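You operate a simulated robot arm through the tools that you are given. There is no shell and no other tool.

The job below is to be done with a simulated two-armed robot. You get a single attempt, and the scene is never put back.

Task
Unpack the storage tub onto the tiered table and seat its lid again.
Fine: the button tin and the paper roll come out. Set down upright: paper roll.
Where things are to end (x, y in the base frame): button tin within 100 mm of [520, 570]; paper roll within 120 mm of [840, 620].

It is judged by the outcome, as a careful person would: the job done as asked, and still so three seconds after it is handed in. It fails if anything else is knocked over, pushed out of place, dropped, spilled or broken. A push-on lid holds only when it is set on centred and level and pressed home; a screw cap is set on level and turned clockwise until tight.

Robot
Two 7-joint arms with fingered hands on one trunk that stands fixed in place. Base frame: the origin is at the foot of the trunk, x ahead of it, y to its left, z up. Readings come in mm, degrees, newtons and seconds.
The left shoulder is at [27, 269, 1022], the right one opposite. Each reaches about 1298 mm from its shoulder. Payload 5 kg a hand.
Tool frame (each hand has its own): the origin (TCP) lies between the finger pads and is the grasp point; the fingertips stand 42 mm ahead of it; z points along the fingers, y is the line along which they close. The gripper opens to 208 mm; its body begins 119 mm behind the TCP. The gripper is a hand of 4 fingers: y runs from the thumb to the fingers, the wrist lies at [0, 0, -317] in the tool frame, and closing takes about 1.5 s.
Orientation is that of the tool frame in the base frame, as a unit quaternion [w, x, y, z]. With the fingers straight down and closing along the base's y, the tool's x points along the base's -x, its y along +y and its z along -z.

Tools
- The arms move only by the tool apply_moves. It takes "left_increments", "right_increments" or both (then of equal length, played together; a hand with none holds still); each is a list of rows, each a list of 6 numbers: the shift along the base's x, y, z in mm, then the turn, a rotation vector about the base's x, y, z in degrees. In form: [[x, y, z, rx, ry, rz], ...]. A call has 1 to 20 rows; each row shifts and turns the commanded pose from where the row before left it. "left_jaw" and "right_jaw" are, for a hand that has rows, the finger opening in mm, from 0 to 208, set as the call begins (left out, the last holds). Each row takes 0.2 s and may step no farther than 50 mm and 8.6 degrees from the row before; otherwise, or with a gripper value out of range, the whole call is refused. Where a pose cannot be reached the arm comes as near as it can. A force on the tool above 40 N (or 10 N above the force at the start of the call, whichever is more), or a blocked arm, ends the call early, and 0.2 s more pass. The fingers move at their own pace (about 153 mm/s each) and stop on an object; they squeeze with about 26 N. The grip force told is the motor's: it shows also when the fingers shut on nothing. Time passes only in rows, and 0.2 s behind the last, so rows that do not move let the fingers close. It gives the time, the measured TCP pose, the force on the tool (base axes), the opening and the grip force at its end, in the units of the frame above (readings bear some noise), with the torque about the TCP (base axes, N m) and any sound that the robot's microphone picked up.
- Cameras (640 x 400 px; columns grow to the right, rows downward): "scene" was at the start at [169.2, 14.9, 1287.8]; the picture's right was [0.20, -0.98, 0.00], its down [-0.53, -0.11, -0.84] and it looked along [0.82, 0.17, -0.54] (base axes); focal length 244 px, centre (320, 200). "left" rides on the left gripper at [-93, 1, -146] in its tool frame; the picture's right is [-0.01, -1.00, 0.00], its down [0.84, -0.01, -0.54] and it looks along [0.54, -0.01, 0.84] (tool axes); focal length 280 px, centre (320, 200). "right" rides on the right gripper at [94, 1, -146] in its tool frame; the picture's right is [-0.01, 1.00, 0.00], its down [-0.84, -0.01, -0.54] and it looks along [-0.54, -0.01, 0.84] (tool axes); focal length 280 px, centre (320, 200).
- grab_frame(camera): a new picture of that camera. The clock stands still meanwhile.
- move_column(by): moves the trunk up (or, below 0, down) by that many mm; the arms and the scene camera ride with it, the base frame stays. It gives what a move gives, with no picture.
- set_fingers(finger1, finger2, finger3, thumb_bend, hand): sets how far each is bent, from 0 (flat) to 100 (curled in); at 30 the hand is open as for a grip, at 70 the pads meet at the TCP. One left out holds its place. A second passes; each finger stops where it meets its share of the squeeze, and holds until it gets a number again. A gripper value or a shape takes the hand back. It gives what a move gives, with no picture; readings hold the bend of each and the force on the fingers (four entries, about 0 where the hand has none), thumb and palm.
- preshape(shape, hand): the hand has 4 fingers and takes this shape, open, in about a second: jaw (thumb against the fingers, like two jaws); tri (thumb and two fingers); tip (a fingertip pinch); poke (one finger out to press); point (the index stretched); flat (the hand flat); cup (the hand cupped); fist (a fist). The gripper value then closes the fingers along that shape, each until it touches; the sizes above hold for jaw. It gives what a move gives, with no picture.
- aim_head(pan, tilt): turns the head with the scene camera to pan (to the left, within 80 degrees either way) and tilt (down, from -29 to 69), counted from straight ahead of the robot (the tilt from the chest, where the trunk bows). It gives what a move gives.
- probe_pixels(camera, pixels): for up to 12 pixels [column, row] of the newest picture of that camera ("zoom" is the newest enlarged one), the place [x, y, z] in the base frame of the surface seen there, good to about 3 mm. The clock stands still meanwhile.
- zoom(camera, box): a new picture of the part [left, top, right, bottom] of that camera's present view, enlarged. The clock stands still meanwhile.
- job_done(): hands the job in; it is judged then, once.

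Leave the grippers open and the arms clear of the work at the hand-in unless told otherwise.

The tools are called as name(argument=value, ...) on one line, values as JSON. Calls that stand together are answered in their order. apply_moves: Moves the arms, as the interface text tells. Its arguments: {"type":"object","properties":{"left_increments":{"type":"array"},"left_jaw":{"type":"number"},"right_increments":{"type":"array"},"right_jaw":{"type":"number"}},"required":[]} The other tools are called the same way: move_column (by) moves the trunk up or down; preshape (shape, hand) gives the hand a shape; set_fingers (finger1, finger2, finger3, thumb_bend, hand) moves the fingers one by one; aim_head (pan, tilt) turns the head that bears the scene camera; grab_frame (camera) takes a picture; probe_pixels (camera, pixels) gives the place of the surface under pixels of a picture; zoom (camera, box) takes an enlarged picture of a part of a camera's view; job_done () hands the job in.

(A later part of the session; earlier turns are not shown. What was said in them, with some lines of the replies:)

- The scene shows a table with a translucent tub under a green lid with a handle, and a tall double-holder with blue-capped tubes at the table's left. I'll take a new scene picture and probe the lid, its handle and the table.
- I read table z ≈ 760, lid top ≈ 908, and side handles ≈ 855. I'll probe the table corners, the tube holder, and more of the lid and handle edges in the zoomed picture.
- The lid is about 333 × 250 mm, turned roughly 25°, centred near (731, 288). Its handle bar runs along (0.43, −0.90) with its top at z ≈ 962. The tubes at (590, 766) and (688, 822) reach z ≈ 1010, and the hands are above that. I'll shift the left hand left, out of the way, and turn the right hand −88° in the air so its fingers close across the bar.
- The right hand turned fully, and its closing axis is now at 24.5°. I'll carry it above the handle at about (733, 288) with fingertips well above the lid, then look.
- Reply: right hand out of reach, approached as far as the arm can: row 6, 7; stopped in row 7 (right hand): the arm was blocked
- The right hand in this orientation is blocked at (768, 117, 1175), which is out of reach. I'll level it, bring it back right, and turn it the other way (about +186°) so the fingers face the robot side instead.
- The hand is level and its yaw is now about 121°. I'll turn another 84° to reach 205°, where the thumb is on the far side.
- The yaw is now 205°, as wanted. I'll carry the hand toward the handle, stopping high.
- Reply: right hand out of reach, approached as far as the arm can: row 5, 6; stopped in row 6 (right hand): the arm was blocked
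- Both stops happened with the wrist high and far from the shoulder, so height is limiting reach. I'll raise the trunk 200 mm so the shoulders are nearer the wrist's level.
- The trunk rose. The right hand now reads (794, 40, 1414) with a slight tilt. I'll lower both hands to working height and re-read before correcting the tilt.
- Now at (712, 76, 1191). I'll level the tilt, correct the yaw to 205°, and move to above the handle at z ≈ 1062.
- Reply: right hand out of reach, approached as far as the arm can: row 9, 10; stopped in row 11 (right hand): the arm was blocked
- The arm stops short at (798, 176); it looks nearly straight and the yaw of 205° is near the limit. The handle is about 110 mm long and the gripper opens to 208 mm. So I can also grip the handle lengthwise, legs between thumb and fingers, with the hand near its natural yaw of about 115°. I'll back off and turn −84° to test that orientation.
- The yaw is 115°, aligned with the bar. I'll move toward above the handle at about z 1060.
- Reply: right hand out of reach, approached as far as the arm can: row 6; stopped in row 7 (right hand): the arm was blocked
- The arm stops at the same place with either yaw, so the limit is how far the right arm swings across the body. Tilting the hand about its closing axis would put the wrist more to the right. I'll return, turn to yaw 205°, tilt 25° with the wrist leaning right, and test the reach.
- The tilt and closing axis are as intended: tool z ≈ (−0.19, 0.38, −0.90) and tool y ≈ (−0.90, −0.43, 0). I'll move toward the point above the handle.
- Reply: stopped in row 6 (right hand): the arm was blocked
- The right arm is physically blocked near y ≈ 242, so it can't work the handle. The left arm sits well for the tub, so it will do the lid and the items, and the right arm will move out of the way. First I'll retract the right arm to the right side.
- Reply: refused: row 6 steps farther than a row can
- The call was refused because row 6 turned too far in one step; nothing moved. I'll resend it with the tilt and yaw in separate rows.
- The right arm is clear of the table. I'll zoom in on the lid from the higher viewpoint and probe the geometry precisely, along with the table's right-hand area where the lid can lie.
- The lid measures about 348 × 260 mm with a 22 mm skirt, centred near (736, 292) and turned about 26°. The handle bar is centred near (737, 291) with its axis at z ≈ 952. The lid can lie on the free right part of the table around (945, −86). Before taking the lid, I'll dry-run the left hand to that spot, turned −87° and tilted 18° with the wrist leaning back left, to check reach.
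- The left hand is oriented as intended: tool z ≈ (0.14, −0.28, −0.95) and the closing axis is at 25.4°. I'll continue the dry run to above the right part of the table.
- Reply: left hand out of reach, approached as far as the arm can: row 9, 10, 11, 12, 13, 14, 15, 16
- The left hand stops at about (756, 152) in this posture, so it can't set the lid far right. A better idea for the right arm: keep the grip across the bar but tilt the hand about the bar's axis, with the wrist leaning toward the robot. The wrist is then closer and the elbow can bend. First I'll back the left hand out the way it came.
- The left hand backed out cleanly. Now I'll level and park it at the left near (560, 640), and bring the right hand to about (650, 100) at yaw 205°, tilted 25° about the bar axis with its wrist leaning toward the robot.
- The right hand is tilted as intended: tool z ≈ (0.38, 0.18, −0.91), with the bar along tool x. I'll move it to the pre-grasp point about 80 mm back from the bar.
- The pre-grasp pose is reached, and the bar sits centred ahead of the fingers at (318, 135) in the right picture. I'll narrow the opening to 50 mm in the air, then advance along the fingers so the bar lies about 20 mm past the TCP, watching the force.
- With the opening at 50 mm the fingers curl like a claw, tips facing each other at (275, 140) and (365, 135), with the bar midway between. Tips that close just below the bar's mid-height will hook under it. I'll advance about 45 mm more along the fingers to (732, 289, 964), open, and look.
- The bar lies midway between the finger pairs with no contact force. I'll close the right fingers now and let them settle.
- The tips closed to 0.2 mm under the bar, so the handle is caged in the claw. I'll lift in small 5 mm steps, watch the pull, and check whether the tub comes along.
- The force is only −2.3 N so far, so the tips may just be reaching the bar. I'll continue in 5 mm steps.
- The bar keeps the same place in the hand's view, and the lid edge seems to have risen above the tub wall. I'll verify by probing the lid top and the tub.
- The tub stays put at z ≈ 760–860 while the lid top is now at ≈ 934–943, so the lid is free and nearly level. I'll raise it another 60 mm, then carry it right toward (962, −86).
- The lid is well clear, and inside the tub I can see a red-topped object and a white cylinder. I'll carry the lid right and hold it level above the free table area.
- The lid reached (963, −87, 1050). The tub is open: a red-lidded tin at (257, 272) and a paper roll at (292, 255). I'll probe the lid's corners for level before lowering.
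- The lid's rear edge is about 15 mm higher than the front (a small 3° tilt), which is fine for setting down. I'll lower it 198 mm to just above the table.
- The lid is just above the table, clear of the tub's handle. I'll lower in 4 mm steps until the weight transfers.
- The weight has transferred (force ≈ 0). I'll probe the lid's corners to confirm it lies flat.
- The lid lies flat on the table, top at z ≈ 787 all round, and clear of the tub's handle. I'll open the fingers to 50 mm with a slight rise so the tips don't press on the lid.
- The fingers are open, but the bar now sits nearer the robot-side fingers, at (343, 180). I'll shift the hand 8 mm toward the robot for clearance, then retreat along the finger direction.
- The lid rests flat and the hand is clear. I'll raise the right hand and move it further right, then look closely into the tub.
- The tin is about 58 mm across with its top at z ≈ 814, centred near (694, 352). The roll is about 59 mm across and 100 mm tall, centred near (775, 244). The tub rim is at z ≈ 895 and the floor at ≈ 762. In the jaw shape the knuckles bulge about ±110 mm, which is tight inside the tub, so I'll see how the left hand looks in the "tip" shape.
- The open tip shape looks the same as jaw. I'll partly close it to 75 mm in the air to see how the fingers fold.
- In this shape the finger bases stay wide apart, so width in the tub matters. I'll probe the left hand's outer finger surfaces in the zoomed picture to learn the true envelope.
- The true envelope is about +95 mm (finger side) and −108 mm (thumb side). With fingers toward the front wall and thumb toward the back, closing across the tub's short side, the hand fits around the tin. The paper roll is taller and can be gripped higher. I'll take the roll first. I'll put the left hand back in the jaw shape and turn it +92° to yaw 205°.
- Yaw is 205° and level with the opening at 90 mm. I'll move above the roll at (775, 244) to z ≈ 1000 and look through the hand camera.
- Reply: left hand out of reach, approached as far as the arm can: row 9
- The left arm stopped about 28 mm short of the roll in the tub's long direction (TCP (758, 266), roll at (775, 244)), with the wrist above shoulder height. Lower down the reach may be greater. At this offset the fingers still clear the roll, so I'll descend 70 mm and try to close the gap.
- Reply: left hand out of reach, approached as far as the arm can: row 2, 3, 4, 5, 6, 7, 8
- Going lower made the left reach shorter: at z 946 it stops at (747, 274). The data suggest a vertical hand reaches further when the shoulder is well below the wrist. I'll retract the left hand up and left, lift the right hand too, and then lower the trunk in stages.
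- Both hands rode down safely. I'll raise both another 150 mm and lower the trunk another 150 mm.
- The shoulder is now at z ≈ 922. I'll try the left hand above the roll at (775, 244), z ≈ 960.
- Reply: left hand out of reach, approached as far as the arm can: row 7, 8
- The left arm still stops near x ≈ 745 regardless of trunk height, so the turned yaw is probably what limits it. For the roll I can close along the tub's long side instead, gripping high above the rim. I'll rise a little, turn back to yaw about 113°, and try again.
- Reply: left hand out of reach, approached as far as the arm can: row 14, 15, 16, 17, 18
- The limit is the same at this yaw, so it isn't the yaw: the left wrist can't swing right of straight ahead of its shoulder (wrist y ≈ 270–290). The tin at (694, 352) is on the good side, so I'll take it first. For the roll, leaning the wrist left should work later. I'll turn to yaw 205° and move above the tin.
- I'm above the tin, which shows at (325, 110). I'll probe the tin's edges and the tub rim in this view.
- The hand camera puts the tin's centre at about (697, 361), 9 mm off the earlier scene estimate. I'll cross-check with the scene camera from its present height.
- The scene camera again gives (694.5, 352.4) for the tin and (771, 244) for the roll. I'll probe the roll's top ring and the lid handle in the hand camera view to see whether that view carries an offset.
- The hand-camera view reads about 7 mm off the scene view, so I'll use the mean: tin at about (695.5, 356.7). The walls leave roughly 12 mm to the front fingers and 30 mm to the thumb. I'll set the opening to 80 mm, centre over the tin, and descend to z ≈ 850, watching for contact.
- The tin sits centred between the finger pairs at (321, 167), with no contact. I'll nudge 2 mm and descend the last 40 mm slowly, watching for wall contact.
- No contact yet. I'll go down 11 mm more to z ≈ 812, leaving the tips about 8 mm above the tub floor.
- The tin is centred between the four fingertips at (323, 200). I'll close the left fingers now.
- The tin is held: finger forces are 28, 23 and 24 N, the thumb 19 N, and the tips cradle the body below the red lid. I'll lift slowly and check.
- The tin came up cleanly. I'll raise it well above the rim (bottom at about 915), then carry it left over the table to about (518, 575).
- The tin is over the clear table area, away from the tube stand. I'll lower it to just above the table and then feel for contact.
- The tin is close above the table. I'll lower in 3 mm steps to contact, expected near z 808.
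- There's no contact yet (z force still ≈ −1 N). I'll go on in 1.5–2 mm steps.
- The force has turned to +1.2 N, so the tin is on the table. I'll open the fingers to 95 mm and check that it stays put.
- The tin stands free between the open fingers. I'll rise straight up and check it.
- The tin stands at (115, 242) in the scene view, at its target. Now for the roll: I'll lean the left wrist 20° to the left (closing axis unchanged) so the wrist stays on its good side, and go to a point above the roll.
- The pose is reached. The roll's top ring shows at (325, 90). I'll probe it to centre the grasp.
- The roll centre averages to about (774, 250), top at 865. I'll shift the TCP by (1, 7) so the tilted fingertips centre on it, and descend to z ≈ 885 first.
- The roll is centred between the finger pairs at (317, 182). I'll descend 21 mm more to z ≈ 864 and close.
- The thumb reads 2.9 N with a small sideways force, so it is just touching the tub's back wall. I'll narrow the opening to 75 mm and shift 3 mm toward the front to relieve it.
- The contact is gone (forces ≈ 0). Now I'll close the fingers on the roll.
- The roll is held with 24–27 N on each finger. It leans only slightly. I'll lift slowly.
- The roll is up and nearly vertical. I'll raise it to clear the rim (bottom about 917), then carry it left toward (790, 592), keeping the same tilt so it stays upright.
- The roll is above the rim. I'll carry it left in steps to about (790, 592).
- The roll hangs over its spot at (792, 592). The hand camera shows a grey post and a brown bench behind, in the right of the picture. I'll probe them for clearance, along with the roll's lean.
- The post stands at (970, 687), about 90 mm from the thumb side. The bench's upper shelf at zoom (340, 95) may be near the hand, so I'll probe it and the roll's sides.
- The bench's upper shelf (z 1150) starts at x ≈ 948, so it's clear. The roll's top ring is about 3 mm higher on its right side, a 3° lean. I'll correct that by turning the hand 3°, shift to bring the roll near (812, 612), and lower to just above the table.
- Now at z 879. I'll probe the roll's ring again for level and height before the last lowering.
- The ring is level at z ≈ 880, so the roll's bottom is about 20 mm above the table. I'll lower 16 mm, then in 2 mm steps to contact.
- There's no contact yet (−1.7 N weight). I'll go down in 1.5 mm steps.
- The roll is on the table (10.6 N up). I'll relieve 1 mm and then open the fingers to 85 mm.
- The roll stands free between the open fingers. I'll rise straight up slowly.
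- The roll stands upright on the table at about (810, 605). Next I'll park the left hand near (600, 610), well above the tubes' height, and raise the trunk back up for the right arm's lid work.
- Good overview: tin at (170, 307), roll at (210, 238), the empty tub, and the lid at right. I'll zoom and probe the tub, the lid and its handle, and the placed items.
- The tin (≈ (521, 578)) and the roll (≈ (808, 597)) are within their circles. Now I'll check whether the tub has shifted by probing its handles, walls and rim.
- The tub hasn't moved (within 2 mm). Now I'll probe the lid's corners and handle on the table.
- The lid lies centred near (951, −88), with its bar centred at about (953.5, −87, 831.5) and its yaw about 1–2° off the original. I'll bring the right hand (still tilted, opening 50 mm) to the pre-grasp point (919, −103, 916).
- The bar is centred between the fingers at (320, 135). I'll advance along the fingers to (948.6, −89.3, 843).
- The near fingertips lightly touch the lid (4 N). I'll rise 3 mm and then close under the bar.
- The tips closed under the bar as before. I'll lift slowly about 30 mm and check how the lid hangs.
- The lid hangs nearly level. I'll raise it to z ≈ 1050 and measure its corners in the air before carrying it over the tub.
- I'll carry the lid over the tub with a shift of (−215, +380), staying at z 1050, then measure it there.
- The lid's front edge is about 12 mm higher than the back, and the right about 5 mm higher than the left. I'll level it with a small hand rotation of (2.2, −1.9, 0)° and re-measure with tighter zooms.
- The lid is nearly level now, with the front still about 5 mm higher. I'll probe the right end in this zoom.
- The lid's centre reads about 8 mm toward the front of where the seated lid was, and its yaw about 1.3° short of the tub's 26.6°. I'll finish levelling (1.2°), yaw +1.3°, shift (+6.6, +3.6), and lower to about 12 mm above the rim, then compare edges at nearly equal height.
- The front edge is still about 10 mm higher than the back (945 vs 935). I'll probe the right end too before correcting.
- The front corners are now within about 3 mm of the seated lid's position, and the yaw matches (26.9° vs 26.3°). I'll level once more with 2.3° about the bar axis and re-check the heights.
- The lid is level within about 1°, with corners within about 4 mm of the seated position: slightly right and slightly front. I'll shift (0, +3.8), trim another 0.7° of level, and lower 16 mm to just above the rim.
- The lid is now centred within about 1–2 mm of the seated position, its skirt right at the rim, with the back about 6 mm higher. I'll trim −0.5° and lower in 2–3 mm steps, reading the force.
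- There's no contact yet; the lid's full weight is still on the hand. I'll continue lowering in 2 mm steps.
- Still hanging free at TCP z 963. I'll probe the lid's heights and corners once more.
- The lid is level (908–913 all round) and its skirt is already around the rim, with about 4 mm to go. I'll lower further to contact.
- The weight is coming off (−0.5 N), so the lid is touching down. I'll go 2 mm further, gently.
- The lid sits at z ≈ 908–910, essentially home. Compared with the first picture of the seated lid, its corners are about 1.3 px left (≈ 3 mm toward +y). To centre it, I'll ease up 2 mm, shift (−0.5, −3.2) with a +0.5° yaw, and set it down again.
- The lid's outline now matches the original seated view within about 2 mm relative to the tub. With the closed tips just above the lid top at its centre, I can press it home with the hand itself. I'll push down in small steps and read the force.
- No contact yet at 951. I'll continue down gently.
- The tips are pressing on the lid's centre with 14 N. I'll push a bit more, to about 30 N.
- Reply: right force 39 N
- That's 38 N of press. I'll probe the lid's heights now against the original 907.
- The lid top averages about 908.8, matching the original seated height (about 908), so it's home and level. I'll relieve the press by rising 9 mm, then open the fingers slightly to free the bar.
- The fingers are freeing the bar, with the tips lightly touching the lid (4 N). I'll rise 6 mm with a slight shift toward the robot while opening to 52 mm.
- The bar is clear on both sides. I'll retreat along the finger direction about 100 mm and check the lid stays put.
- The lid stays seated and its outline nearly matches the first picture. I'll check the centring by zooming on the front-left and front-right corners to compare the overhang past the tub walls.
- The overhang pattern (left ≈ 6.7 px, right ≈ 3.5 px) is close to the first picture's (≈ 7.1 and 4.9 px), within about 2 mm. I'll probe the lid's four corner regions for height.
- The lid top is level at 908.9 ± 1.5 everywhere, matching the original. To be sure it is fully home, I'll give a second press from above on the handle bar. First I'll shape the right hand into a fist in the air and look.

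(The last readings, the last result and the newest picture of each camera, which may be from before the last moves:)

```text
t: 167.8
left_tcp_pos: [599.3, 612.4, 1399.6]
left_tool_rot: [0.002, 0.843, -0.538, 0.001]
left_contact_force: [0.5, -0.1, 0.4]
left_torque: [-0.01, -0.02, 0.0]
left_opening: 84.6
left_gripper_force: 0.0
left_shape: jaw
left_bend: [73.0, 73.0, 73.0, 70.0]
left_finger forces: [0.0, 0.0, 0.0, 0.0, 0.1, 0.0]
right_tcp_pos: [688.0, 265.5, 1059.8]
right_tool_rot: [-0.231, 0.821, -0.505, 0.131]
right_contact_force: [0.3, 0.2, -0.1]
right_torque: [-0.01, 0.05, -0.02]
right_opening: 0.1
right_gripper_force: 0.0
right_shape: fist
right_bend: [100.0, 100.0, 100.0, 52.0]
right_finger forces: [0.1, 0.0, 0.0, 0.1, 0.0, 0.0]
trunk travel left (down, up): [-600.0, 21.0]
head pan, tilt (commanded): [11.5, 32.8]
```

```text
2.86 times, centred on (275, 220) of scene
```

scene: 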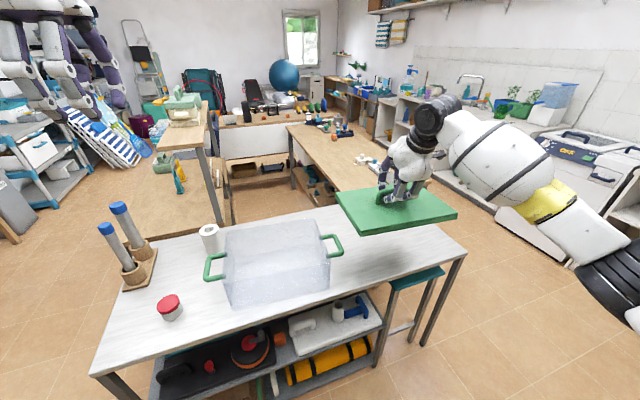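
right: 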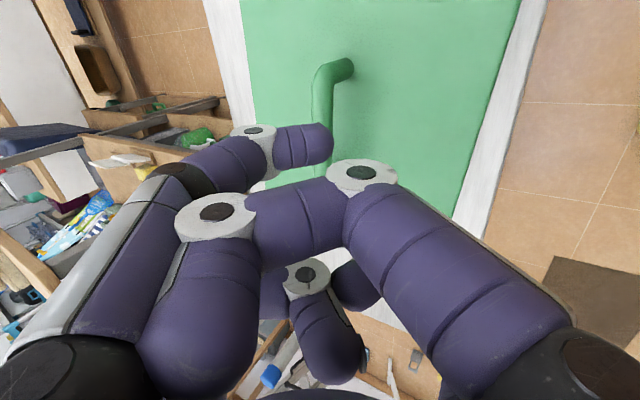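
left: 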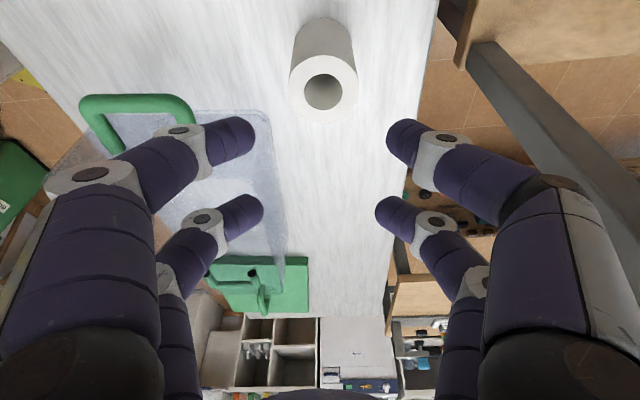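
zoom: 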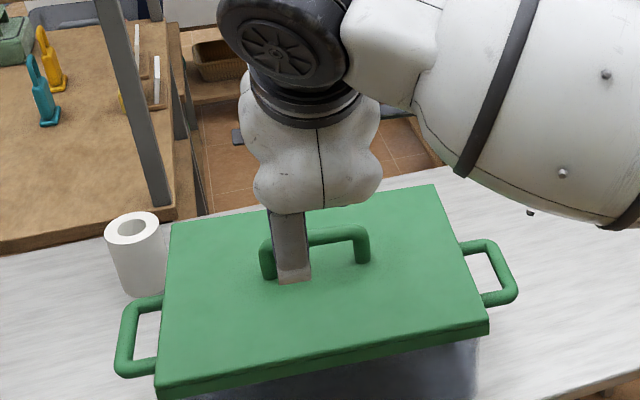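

The fist is irregular, so I won't use it. Instead I'll press both halves of the lid with closed fingertips, as one would press down both ends: the right hand on the right half, the left hand on the left half. I'll raise the right hand, move right, and set the closed jaw shape.

apply_moves(right_increments=[[0, 0, 20, 0, 0, 0], [0, 0, 20, 0, 0, 0], [20, -20, 0, 0, 0, 0], [20, -20, 0, 0, 0, 0], [20, -21, 0, 0, 0, 0], [19, -21, 0, 0, 0, 0], [0, 0, 0, 0, 0, 0]])

preshape(shape="jaw", hand="right")

apply_moves(right_increments=[[0, 0, 0, 0, 0, 0], [0, 0, 0, 0, 0, 0], [0, 0, 0, 0, 0, 0], [0, 0, 0, 0, 0, 0], [0, 0, 0, 0, 0, 0], [0, 0, 0, 0, 0, 0], [0, 0, 0, 0, 0, 0], [0, 0, 0, 0, 0, 0]], right_jaw=0)

grab_frame(camera="right")

```text
t: 169.4
left_tcp_pos: [599.1, 614.0, 1398.9]
left_tool_rot: [0.001, 0.843, -0.537, 0.001]
left_contact_force: [-0.7, -0.6, -0.2]
left_torque: [-0.09, 0.0, -0.01]
left_opening: 84.4
left_gripper_force: 0.0
left_shape: jaw
left_bend: [73.0, 73.0, 73.0, 70.0]
left_finger forces: [0.0, 0.0, 0.0, 0.0, 0.0, 0.0]
right_tcp_pos: [765.8, 184.2, 1097.6]
right_tool_rot: [-0.231, 0.822, -0.504, 0.131]
right_contact_force: [-0.1, -0.2, 2.0]
right_torque: [-0.06, 0.03, -0.01]
right_opening: 0.0
right_gripper_force: 0.1
right_shape: fist
right_bend: [100.0, 100.0, 100.0, 52.0]
right_finger forces: [0.0, 0.1, 0.1, 0.1, 0.0, 0.0]
trunk travel left (down, up): [-600.0, 21.0]
head pan, tilt (commanded): [11.5, 32.8]
```

```text
t: 170.3
left_tcp_pos: [598.4, 612.7, 1399.7]
left_tool_rot: [0.002, 0.843, -0.538, 0.001]
left_contact_force: [0.0, -0.9, -0.2]
left_torque: [-0.03, -0.02, 0.0]
left_opening: 84.9
left_gripper_force: 0.0
left_shape: jaw
left_bend: [73.0, 73.0, 73.0, 70.0]
left_finger forces: [0.0, 0.0, 0.0, 0.0, 0.0, 0.1]
right_tcp_pos: [766.0, 184.9, 1097.7]
right_tool_rot: [-0.231, 0.821, -0.505, 0.13]
right_contact_force: [0.1, -1.0, 0.2]
right_torque: [-0.01, 0.01, 0.0]
right_opening: 208.0
right_gripper_force: 0.2
right_shape: jaw
right_bend: [30.0, 30.0, 30.0, 30.0]
right_finger forces: [0.1, 0.0, 0.0, 0.0, 0.0, 0.0]
trunk travel left (down, up): [-600.0, 21.0]
head pan, tilt (commanded): [11.5, 32.8]
```

```text
t: 172.1
left_tcp_pos: [598.8, 613.3, 1399.2]
left_tool_rot: [0.001, 0.843, -0.538, 0.001]
left_contact_force: [1.1, -0.2, 0.5]
left_torque: [-0.03, -0.01, -0.03]
left_opening: 84.5
left_gripper_force: 0.1
left_shape: jaw
left_bend: [73.0, 73.0, 73.0, 70.0]
left_finger forces: [0.1, 0.0, 0.0, 0.0, 0.0, 0.0]
right_tcp_pos: [766.0, 183.7, 1099.2]
right_tool_rot: [-0.232, 0.821, -0.505, 0.13]
right_contact_force: [0.3, 0.0, 0.4]
right_torque: [0.03, 0.04, -0.03]
right_opening: 0.2
right_gripper_force: 25.8
right_shape: jaw
right_bend: [70.0, 70.0, 70.0, 70.0]
right_finger forces: [0.0, 0.1, 0.0, 0.1, 0.1, 0.0]
trunk travel left (down, up): [-600.0, 21.0]
head pan, tilt (commanded): [11.5, 32.8]
```

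```text
taken
```

right: 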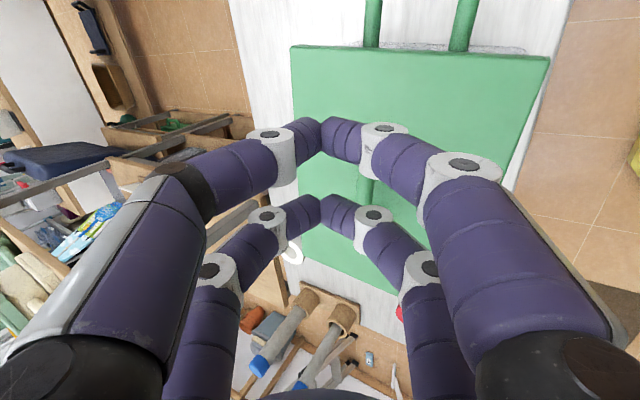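

The closed fingertips hang above the lid's right half. I'll descend to about z 966, then press in small steps.

apply_moves(right_increments=[[0, 0, -22, 0, 0, 0], [0, 0, -22, 0, 0, 0], [0, 0, -22, 0, 0, 0], [0, 0, -22, 0, 0, 0], [0, 0, -22, 0, 0, 0], [0, 0, -15, 0, 0, 0], [0, 0, -8, 0, 0, 0], [0, 0, 0, 0, 0, 0]])

zoom(camera="scene", box=[210, 170, 370, 290])

```text
t: 173.9
left_tcp_pos: [598.5, 612.7, 1399.6]
left_tool_rot: [0.001, 0.843, -0.538, 0.002]
left_contact_force: [0.2, -0.2, 0.5]
left_torque: [-0.02, 0.01, 0.02]
left_opening: 84.5
left_gripper_force: 0.0
left_shape: jaw
left_bend: [73.0, 73.0, 73.0, 70.0]
left_finger forces: [0.0, 0.1, 0.0, 0.0, 0.1, 0.0]
right_tcp_pos: [765.7, 186.4, 966.3]
right_tool_rot: [-0.233, 0.821, -0.505, 0.131]
right_contact_force: [0.3, -0.6, 0.5]
right_torque: [-0.01, -0.02, -0.01]
right_opening: 0.0
right_gripper_force: 26.1
right_shape: jaw
right_bend: [70.0, 70.0, 70.0, 70.0]
right_finger forces: [0.0, 0.0, 0.1, 0.0, 0.0, 0.0]
trunk travel left (down, up): [-600.0, 21.0]
head pan, tilt (commanded): [11.5, 32.8]
```

```text
3.33 times, centred on (290, 230) of scene
```

zoom: 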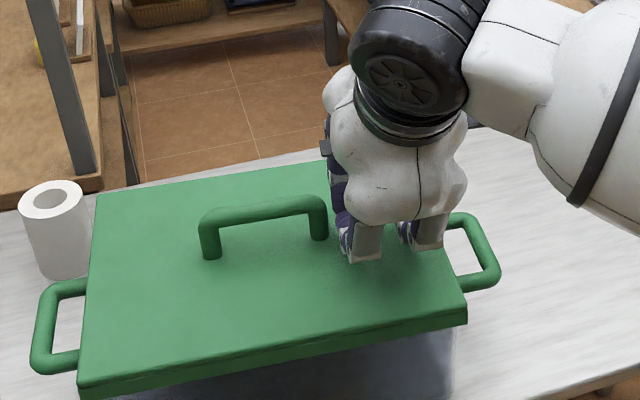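

The tips are above the lid's right half, clear of the handle. I'll press down in small steps.

apply_moves(right_increments=[[0, 0, -5, 0, 0, 0], [0, 0, -5, 0, 0, 0], [0, 0, -3, 0, 0, 0], [0, 0, -2, 0, 0, 0], [0, 0, 0, 0, 0, 0]])

```text
t: 175.1
left_tcp_pos: [597.2, 612.8, 1400.2]
left_tool_rot: [0.001, 0.843, -0.539, 0.002]
left_contact_force: [-0.5, -0.1, 0.2]
left_torque: [0.0, -0.02, -0.02]
left_opening: 84.6
left_gripper_force: 0.0
left_shape: jaw
left_bend: [73.0, 73.0, 73.0, 70.0]
left_finger forces: [0.0, 0.0, 0.1, 0.0, 0.0, 0.0]
right_tcp_pos: [765.7, 184.7, 952.2]
right_tool_rot: [-0.234, 0.821, -0.504, 0.131]
right_contact_force: [-1.7, 0.3, 15.1]
right_torque: [-0.32, -0.21, -0.06]
right_opening: 0.1
right_gripper_force: 25.2
right_shape: jaw
right_bend: [70.0, 70.0, 70.0, 70.0]
right_finger forces: [0.0, 0.0, 0.0, 0.1, 0.0, 0.0]
trunk travel left (down, up): [-600.0, 21.0]
head pan, tilt (commanded): [11.5, 32.8]
```

Contact is at 15 N. I'll push about 2.5 mm more, to roughly 30 N.

apply_moves(right_increments=[[0, 0, -1.5, 0, 0, 0], [0, 0, -1, 0, 0, 0], [0, 0, 0, 0, 0, 0]])

apply_moves(right_increments=[[0, 0, 5, 0, 0, 0], [0, 0, 15, 0, 0, 0], [0, 0, 25, 0, 0, 0], [0, 0, 25, 0, 0, 0], [0, 0, 25, 0, 0, 0], [0, -15, 25, 0, 0, 0], [0, -15, 25, 0, 0, 0], [0, 0, 0, 0, 0, 0]])

zoom(camera="scene", box=[190, 200, 360, 310])

```text
t: 175.9
left_tcp_pos: [595.7, 612.4, 1400.8]
left_tool_rot: [0.001, 0.843, -0.538, 0.002]
left_contact_force: [0.2, -0.3, -0.5]
left_torque: [0.01, -0.02, -0.02]
left_opening: 84.6
left_gripper_force: 0.0
left_shape: jaw
left_bend: [73.0, 73.0, 73.0, 70.0]
left_finger forces: [0.1, 0.0, 0.1, 0.0, 0.0, 0.1]
right_tcp_pos: [765.9, 185.0, 950.7]
right_tool_rot: [-0.233, 0.821, -0.504, 0.131]
right_contact_force: [-4.2, -2.1, 32.4]
right_torque: [-0.54, -0.33, -0.2]
right_opening: 0.0
right_gripper_force: 25.9
right_shape: jaw
right_bend: [70.0, 70.0, 70.0, 70.0]
right_finger forces: [0.0, 0.0, 0.0, 0.0, 0.0, 0.0]
trunk travel left (down, up): [-600.0, 21.0]
head pan, tilt (commanded): [11.5, 32.8]
```

```text
t: 177.7
left_tcp_pos: [598.0, 612.8, 1399.5]
left_tool_rot: [0.002, 0.843, -0.538, 0.0]
left_contact_force: [0.0, -0.4, -0.9]
left_torque: [0.01, 0.05, 0.0]
left_opening: 84.7
left_gripper_force: 0.0
left_shape: jaw
left_bend: [73.0, 73.0, 73.0, 70.0]
left_finger forces: [0.1, 0.0, 0.0, 0.0, 0.1, 0.0]
right_tcp_pos: [764.9, 155.4, 1092.0]
right_tool_rot: [-0.232, 0.821, -0.505, 0.13]
right_contact_force: [0.2, 0.2, -0.9]
right_torque: [0.0, 0.04, 0.02]
right_opening: 0.0
right_gripper_force: 26.3
right_shape: jaw
right_bend: [70.0, 70.0, 70.0, 70.0]
right_finger forces: [0.0, 0.0, 0.0, 0.0, 0.1, 0.1]
trunk travel left (down, up): [-600.0, 21.0]
head pan, tilt (commanded): [11.5, 32.8]
```

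```text
3.64 times, centred on (275, 255) of scene
```

zoom: 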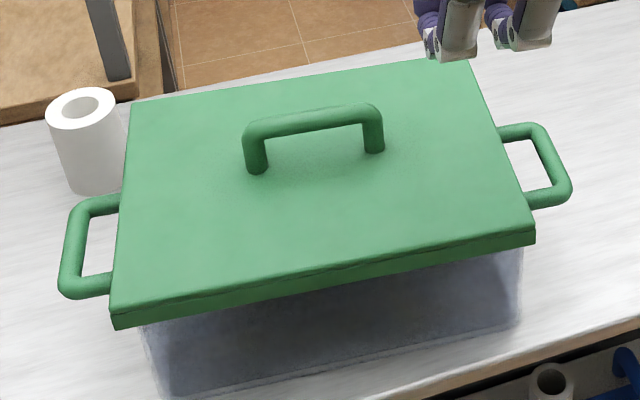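

The right half took 32 N and the lid stayed in place. Now the same with the left hand on the left half: I'll close the left fingers and move above (688, 392).

apply_moves(left_increments=[[0, 0, 0, 0, 0, 0], [7.5, -18.4, -33.3, 0, 0, 0], [7.5, -18.4, -33.3, 0, 0, 0], [7.5, -18.4, -33.3, 0, 0, 0], [7.5, -18.4, -33.3, 0, 0, 0], [7.5, -18.4, -33.3, 0, 0, 0], [7.5, -18.4, -33.3, 0, 0, 0], [7.5, -18.4, -33.3, 0, 0, 0], [7.5, -18.4, -33.3, 0, 0, 0], [7.5, -18.4, -33.3, 0, 0, 0], [7.5, -18.4, -33.3, 0, 0, 0], [7.5, -18.4, -33.3, 0, 0, 0], [7.5, -18.4, -33.3, 0, 0, 0], [0, 0, 0, 0, 0, 0]], left_jaw=0)

zoom(camera="scene", box=[170, 150, 360, 300])

grab_frame(camera="left")

```text
t: 180.7
left_tcp_pos: [687.2, 393.8, 1001.5]
left_tool_rot: [0.001, 0.843, -0.538, 0.001]
left_contact_force: [-0.8, 0.0, 0.0]
left_torque: [0.0, -0.05, 0.03]
left_opening: 0.1
left_gripper_force: 26.1
left_shape: jaw
left_bend: [70.0, 70.0, 70.0, 70.0]
left_finger forces: [0.1, 0.0, 0.1, 0.1, 0.1, 0.0]
right_tcp_pos: [765.2, 154.0, 1093.4]
right_tool_rot: [-0.232, 0.821, -0.504, 0.131]
right_contact_force: [-0.9, -1.1, 0.9]
right_torque: [-0.01, -0.06, -0.02]
right_opening: 0.0
right_gripper_force: 25.9
right_shape: jaw
right_bend: [70.0, 70.0, 70.0, 70.0]
right_finger forces: [0.0, 0.1, 0.1, 0.0, 0.1, 0.1]
trunk travel left (down, up): [-600.0, 21.0]
head pan, tilt (commanded): [11.5, 32.8]
```

```text
2.67 times, centred on (265, 225) of scene
```

zoom: 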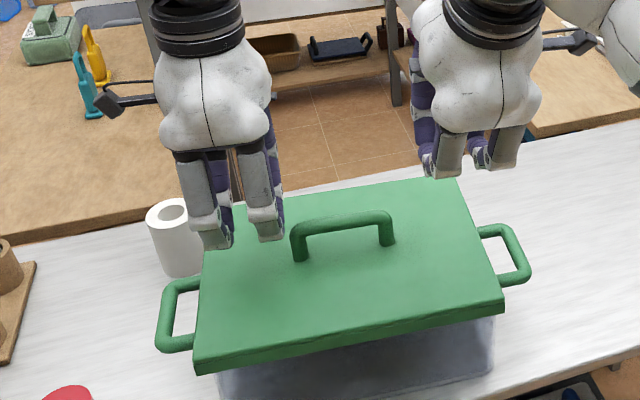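

```text
taken
```

left: 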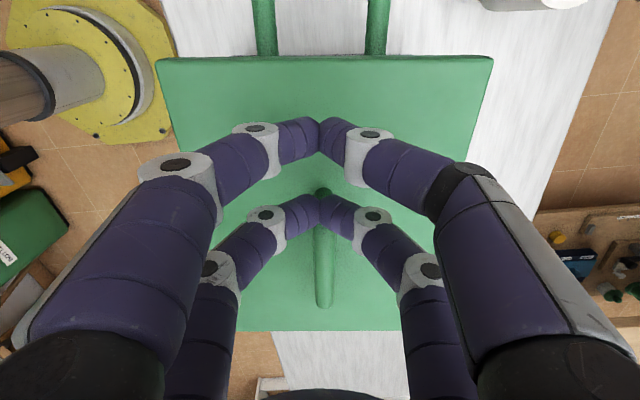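

The handle's left end is close to the second tip pair (323, 190), so I'll shift 15 mm further left along the lid, then descend toward contact.

apply_moves(left_increments=[[-6.6, 13.5, 0, 0, 0, 0], [0, 0, -15, 0, 0, 0], [0, 0, -12, 0, 0, 0], [0, 0, -10, 0, 0, 0], [0, 0, -5, 0, 0, 0], [0, 0, 0, 0, 0, 0]])

zoom(camera="scene", box=[190, 180, 330, 300])

```text
t: 182.1
left_tcp_pos: [683.8, 406.2, 957.8]
left_tool_rot: [0.002, 0.843, -0.538, 0.001]
left_contact_force: [-0.2, 0.3, -0.8]
left_torque: [0.0, 0.02, 0.0]
left_opening: 0.0
left_gripper_force: 25.8
left_shape: jaw
left_bend: [70.0, 70.0, 70.0, 70.0]
left_finger forces: [0.0, 0.0, 0.0, 0.1, 0.1, 0.1]
right_tcp_pos: [766.3, 154.6, 1092.5]
right_tool_rot: [-0.231, 0.821, -0.505, 0.131]
right_contact_force: [-0.8, 0.3, -0.5]
right_torque: [-0.03, 0.03, 0.02]
right_opening: 0.4
right_gripper_force: 25.9
right_shape: jaw
right_bend: [70.0, 70.0, 70.0, 70.0]
right_finger forces: [0.0, 0.1, 0.1, 0.1, 0.1, 0.0]
trunk travel left (down, up): [-600.0, 21.0]
head pan, tilt (commanded): [11.5, 32.8]
```

```text
3.33 times, centred on (260, 240) of scene
```

zoom: 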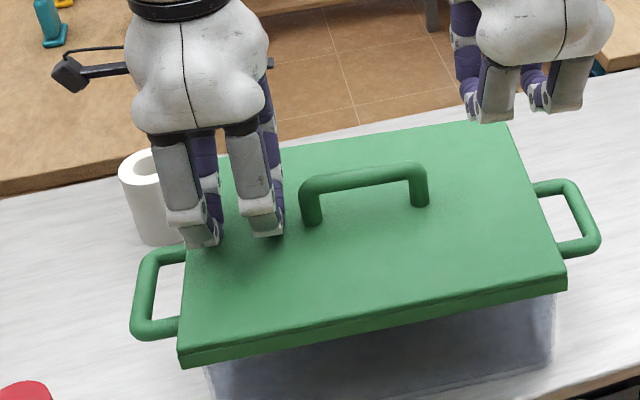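

The tips are over the lid's left half, clear of the handle and far from the roll. I'll press in small steps.

apply_moves(left_increments=[[0, 0, -3, 0, 0, 0], [0, 0, -3, 0, 0, 0], [0, 0, -2, 0, 0, 0], [0, 0, 0, 0, 0, 0]])

```text
t: 183.2
left_tcp_pos: [684.6, 403.7, 954.4]
left_tool_rot: [-0.001, 0.843, -0.538, 0.003]
left_contact_force: [-4.4, 1.0, 18.2]
left_torque: [0.4, 0.56, 0.09]
left_opening: 0.0
left_gripper_force: 26.0
left_shape: jaw
left_bend: [70.0, 70.0, 70.0, 70.0]
left_finger forces: [0.0, 0.1, 0.0, 0.0, 0.0, 0.0]
right_tcp_pos: [764.0, 155.7, 1093.5]
right_tool_rot: [-0.232, 0.821, -0.505, 0.13]
right_contact_force: [1.1, 1.0, 0.5]
right_torque: [-0.01, 0.01, 0.02]
right_opening: 0.0
right_gripper_force: 26.6
right_shape: jaw
right_bend: [70.0, 70.0, 70.0, 70.0]
right_finger forces: [0.0, 0.0, 0.0, 0.0, 0.0, 0.0]
trunk travel left (down, up): [-600.0, 21.0]
head pan, tilt (commanded): [11.5, 32.8]
stopped in row 4 (left hand): the force on the tool passed its limit at 42 N (the readings are from after the stop); the commanded pose is now the measured one
```

The left half took up to 42 N and the call stopped itself. I'll raise the left hand straight up and check the lid.

apply_moves(left_increments=[[0, 0, 5, 0, 0, 0], [0, 0, 15, 0, 0, 0], [0, 0, 25, 0, 0, 0], [0, 0, 25, 0, 0, 0], [0, 0, 25, 0, 0, 0], [-5, 15, 30, 0, 0, 0], [-10, 25, 30, 0, 0, 0], [-10, 25, 30, 0, 0, 0], [-10, 25, 30, 0, 0, 0], [-10, 25, 20, 0, 0, 0], [-10, 25, 0, 0, 0, 0], [-10, 25, 0, 0, 0, 0], [-10, 25, 0, 0, 0, 0], [0, 0, 0, 0, 0, 0]])

zoom(camera="scene", box=[190, 200, 360, 310])

probe_pixels(camera="zoom", pixels=[[130, 295], [150, 280], [145, 120], [165, 115], [455, 70], [440, 80], [515, 220], [500, 205], [300, 250], [220, 200], [420, 180], [480, 130]])

```text
t: 186.2
left_tcp_pos: [610.3, 593.3, 1187.8]
left_tool_rot: [0.0, 0.843, -0.538, 0.002]
left_contact_force: [0.7, -0.5, 0.3]
left_torque: [0.09, 0.0, -0.01]
left_opening: 0.0
left_gripper_force: 26.0
left_shape: jaw
left_bend: [70.0, 70.0, 70.0, 70.0]
left_finger forces: [0.0, 0.1, 0.0, 0.0, 0.0, 0.0]
right_tcp_pos: [765.7, 153.4, 1091.6]
right_tool_rot: [-0.232, 0.821, -0.505, 0.131]
right_contact_force: [1.1, 0.4, -0.1]
right_torque: [0.06, 0.01, 0.02]
right_opening: 0.0
right_gripper_force: 26.4
right_shape: jaw
right_bend: [70.0, 70.0, 70.0, 70.0]
right_finger forces: [0.1, 0.1, 0.0, 0.0, 0.0, 0.0]
trunk travel left (down, up): [-600.0, 21.0]
head pan, tilt (commanded): [11.5, 32.8]
```

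```text
3.64 times, centred on (275, 255) of scene
```

zoom: 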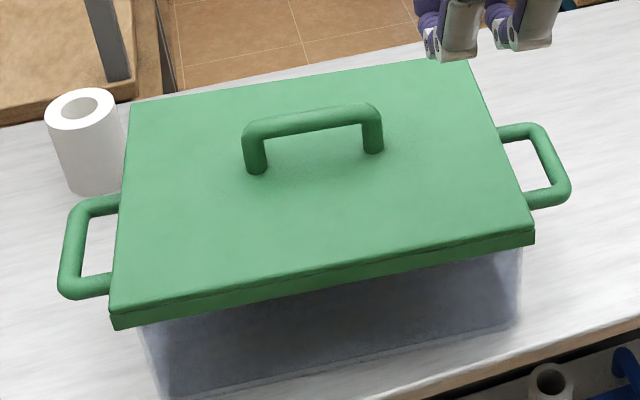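

```text
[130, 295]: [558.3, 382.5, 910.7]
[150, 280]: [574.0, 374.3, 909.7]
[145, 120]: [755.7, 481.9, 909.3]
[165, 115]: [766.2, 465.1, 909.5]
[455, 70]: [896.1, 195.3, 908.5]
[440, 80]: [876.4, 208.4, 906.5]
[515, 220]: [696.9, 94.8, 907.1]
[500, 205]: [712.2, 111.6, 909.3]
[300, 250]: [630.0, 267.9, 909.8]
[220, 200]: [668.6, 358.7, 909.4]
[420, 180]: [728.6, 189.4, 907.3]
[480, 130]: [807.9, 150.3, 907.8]
```

The lid is level at about 908.7 and still seated. Finally I'll move both arms clear: the right hand up and away to the right, the left hand up and left, and open both grippers in the air.

apply_moves(left_increments=[[-5, 5, 8, 0, 0, 0], [-5, 5, 8, 0, 0, 0], [-5, 5, 8, 0, 0, 0], [-5, 5, 8, 0, 0, 0], [-5, 5, 8, 0, 0, 0], [-5, 5, 8, 0, 0, 0], [-5, 5, 8, 0, 0, 0], [-5, 5, 8, 0, 0, 0], [-5, 5, 0, 0, 0, 0], [-5, 5, 0, 0, 0, 0], [0, 0, 0, 0, 0, 0], [0, 0, 0, 0, 0, 0]], right_increments=[[-15, -44, 10, 0, 0, 0], [-15, -44, 10, 0, 0, 0], [-15, -44, 10, 0, 0, 0], [-15, -44, 10, 0, 0, 0], [-15, -44, 10, 0, 0, 0], [-15, -44, 10, 0, 0, 0], [-15, -44, 10, 0, 0, 0], [-15, -44, 10, 0, 0, 0], [-15, -44, 10, 0, 0, 0], [-15, -44, 10, 0, 0, 0], [0, 0, 0, 0, 0, 0], [0, 0, 0, 0, 0, 0]])

apply_moves(left_increments=[[0, 0, 0, 0, 0, 0], [0, 0, 0, 0, 0, 0], [0, 0, 0, 0, 0, 0], [0, 0, 0, 0, 0, 0], [0, 0, 0, 0, 0, 0], [0, 0, 0, 0, 0, 0], [0, 0, 0, 0, 0, 0], [0, 0, 0, 0, 0, 0]], right_increments=[[0, 0, 0, 0, 0, 0], [0, 0, 0, 0, 0, 0], [0, 0, 0, 0, 0, 0], [0, 0, 0, 0, 0, 0], [0, 0, 0, 0, 0, 0], [0, 0, 0, 0, 0, 0], [0, 0, 0, 0, 0, 0], [0, 0, 0, 0, 0, 0]], left_jaw=208, right_jaw=208)

grab_frame(camera="scene")

probe_pixels(camera="scene", pixels=[[168, 299], [160, 302], [177, 301], [169, 306], [170, 315], [210, 225], [202, 231], [218, 231], [210, 236], [210, 245], [118, 207], [104, 228]])

```text
t: 188.8
left_tcp_pos: [557.3, 645.7, 1252.6]
left_tool_rot: [-0.001, 0.843, -0.538, 0.003]
left_contact_force: [0.2, -1.0, 0.0]
left_torque: [0.11, -0.04, 0.03]
left_opening: 0.0
left_gripper_force: 25.5
left_shape: jaw
left_bend: [70.0, 70.0, 70.0, 70.0]
left_finger forces: [0.0, 0.0, 0.0, 0.1, 0.0, 0.0]
right_tcp_pos: [613.8, -282.7, 1194.1]
right_tool_rot: [-0.232, 0.821, -0.505, 0.132]
right_contact_force: [-0.1, -1.3, 0.4]
right_torque: [0.1, -0.08, 0.02]
right_opening: 0.0
right_gripper_force: 25.5
right_shape: jaw
right_bend: [70.0, 70.0, 70.0, 70.0]
right_finger forces: [0.0, 0.1, 0.0, 0.0, 0.0, 0.0]
trunk travel left (down, up): [-600.0, 21.0]
head pan, tilt (commanded): [11.5, 32.8]
```

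```text
t: 190.6
left_tcp_pos: [559.1, 644.8, 1252.9]
left_tool_rot: [0.0, 0.843, -0.538, 0.002]
left_contact_force: [-0.3, -0.5, 0.4]
left_torque: [0.0, 0.02, -0.02]
left_opening: 207.6
left_gripper_force: 0.1
left_shape: jaw
left_bend: [30.0, 30.0, 30.0, 30.0]
left_finger forces: [0.0, 0.0, 0.0, 0.0, 0.0, 0.0]
right_tcp_pos: [614.0, -281.9, 1195.1]
right_tool_rot: [-0.231, 0.821, -0.505, 0.131]
right_contact_force: [0.0, 0.4, 0.3]
right_torque: [0.01, -0.01, 0.02]
right_opening: 207.8
right_gripper_force: 0.2
right_shape: jaw
right_bend: [30.0, 30.0, 30.0, 30.0]
right_finger forces: [0.1, 0.0, 0.1, 0.1, 0.0, 0.0]
trunk travel left (down, up): [-600.0, 21.0]
head pan, tilt (commanded): [11.5, 32.8]
```

```text
taken
```

scene: 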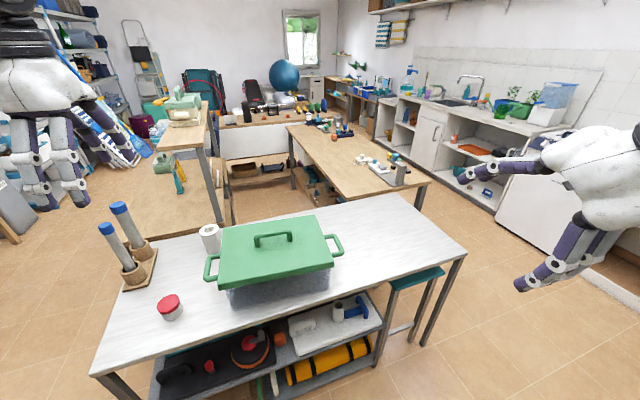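

```text
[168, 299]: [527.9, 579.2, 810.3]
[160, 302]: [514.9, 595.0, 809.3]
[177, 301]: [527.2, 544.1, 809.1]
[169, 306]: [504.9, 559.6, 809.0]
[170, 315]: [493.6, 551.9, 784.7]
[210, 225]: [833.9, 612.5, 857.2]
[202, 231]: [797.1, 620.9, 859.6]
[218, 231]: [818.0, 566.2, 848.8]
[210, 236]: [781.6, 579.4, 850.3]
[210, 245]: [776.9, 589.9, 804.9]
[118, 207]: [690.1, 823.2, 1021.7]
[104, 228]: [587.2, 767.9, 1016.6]
```

Everything is in place:
- **Tin:** at about (519, 571), on target.
- **Roll:** upright at about (808, 597), within its circle.
- **Lid:** level and pressed on the tub.
- **Tube stand:** untouched.
- **Arms:** clear, with both grippers open.

I'll hand in the job.

job_done()

```text
The job is handed in.
```

I handed the job in: the tub is unpacked and its lid is back on.

| Item | Final position (x, y) | Distance from target | Allowed |
|---|---|---|---|
| Button tin | about (519, 571) | about 2 mm | 100 mm |
| Paper roll, upright | about (808, 597) | about 40 mm | 120 mm |

- **Lid:** It sits level at its original height, about 909 mm on top, within measurement error. I pressed it at the centre (38 N), on the right half (32 N) and on the left half (42 N). It is within about 2 mm of where it first sat. I heard no click and didn't pull-test it, so the seating rests on its height, level and position.
- **Tub:** The left thumb brushed the back wall at about 3 N while I reached for the roll. The tub did not move measurably.
- **Other things on the table:** The tube stand and everything else stayed in place.

Both arms are clear of the table and the grippers are open.
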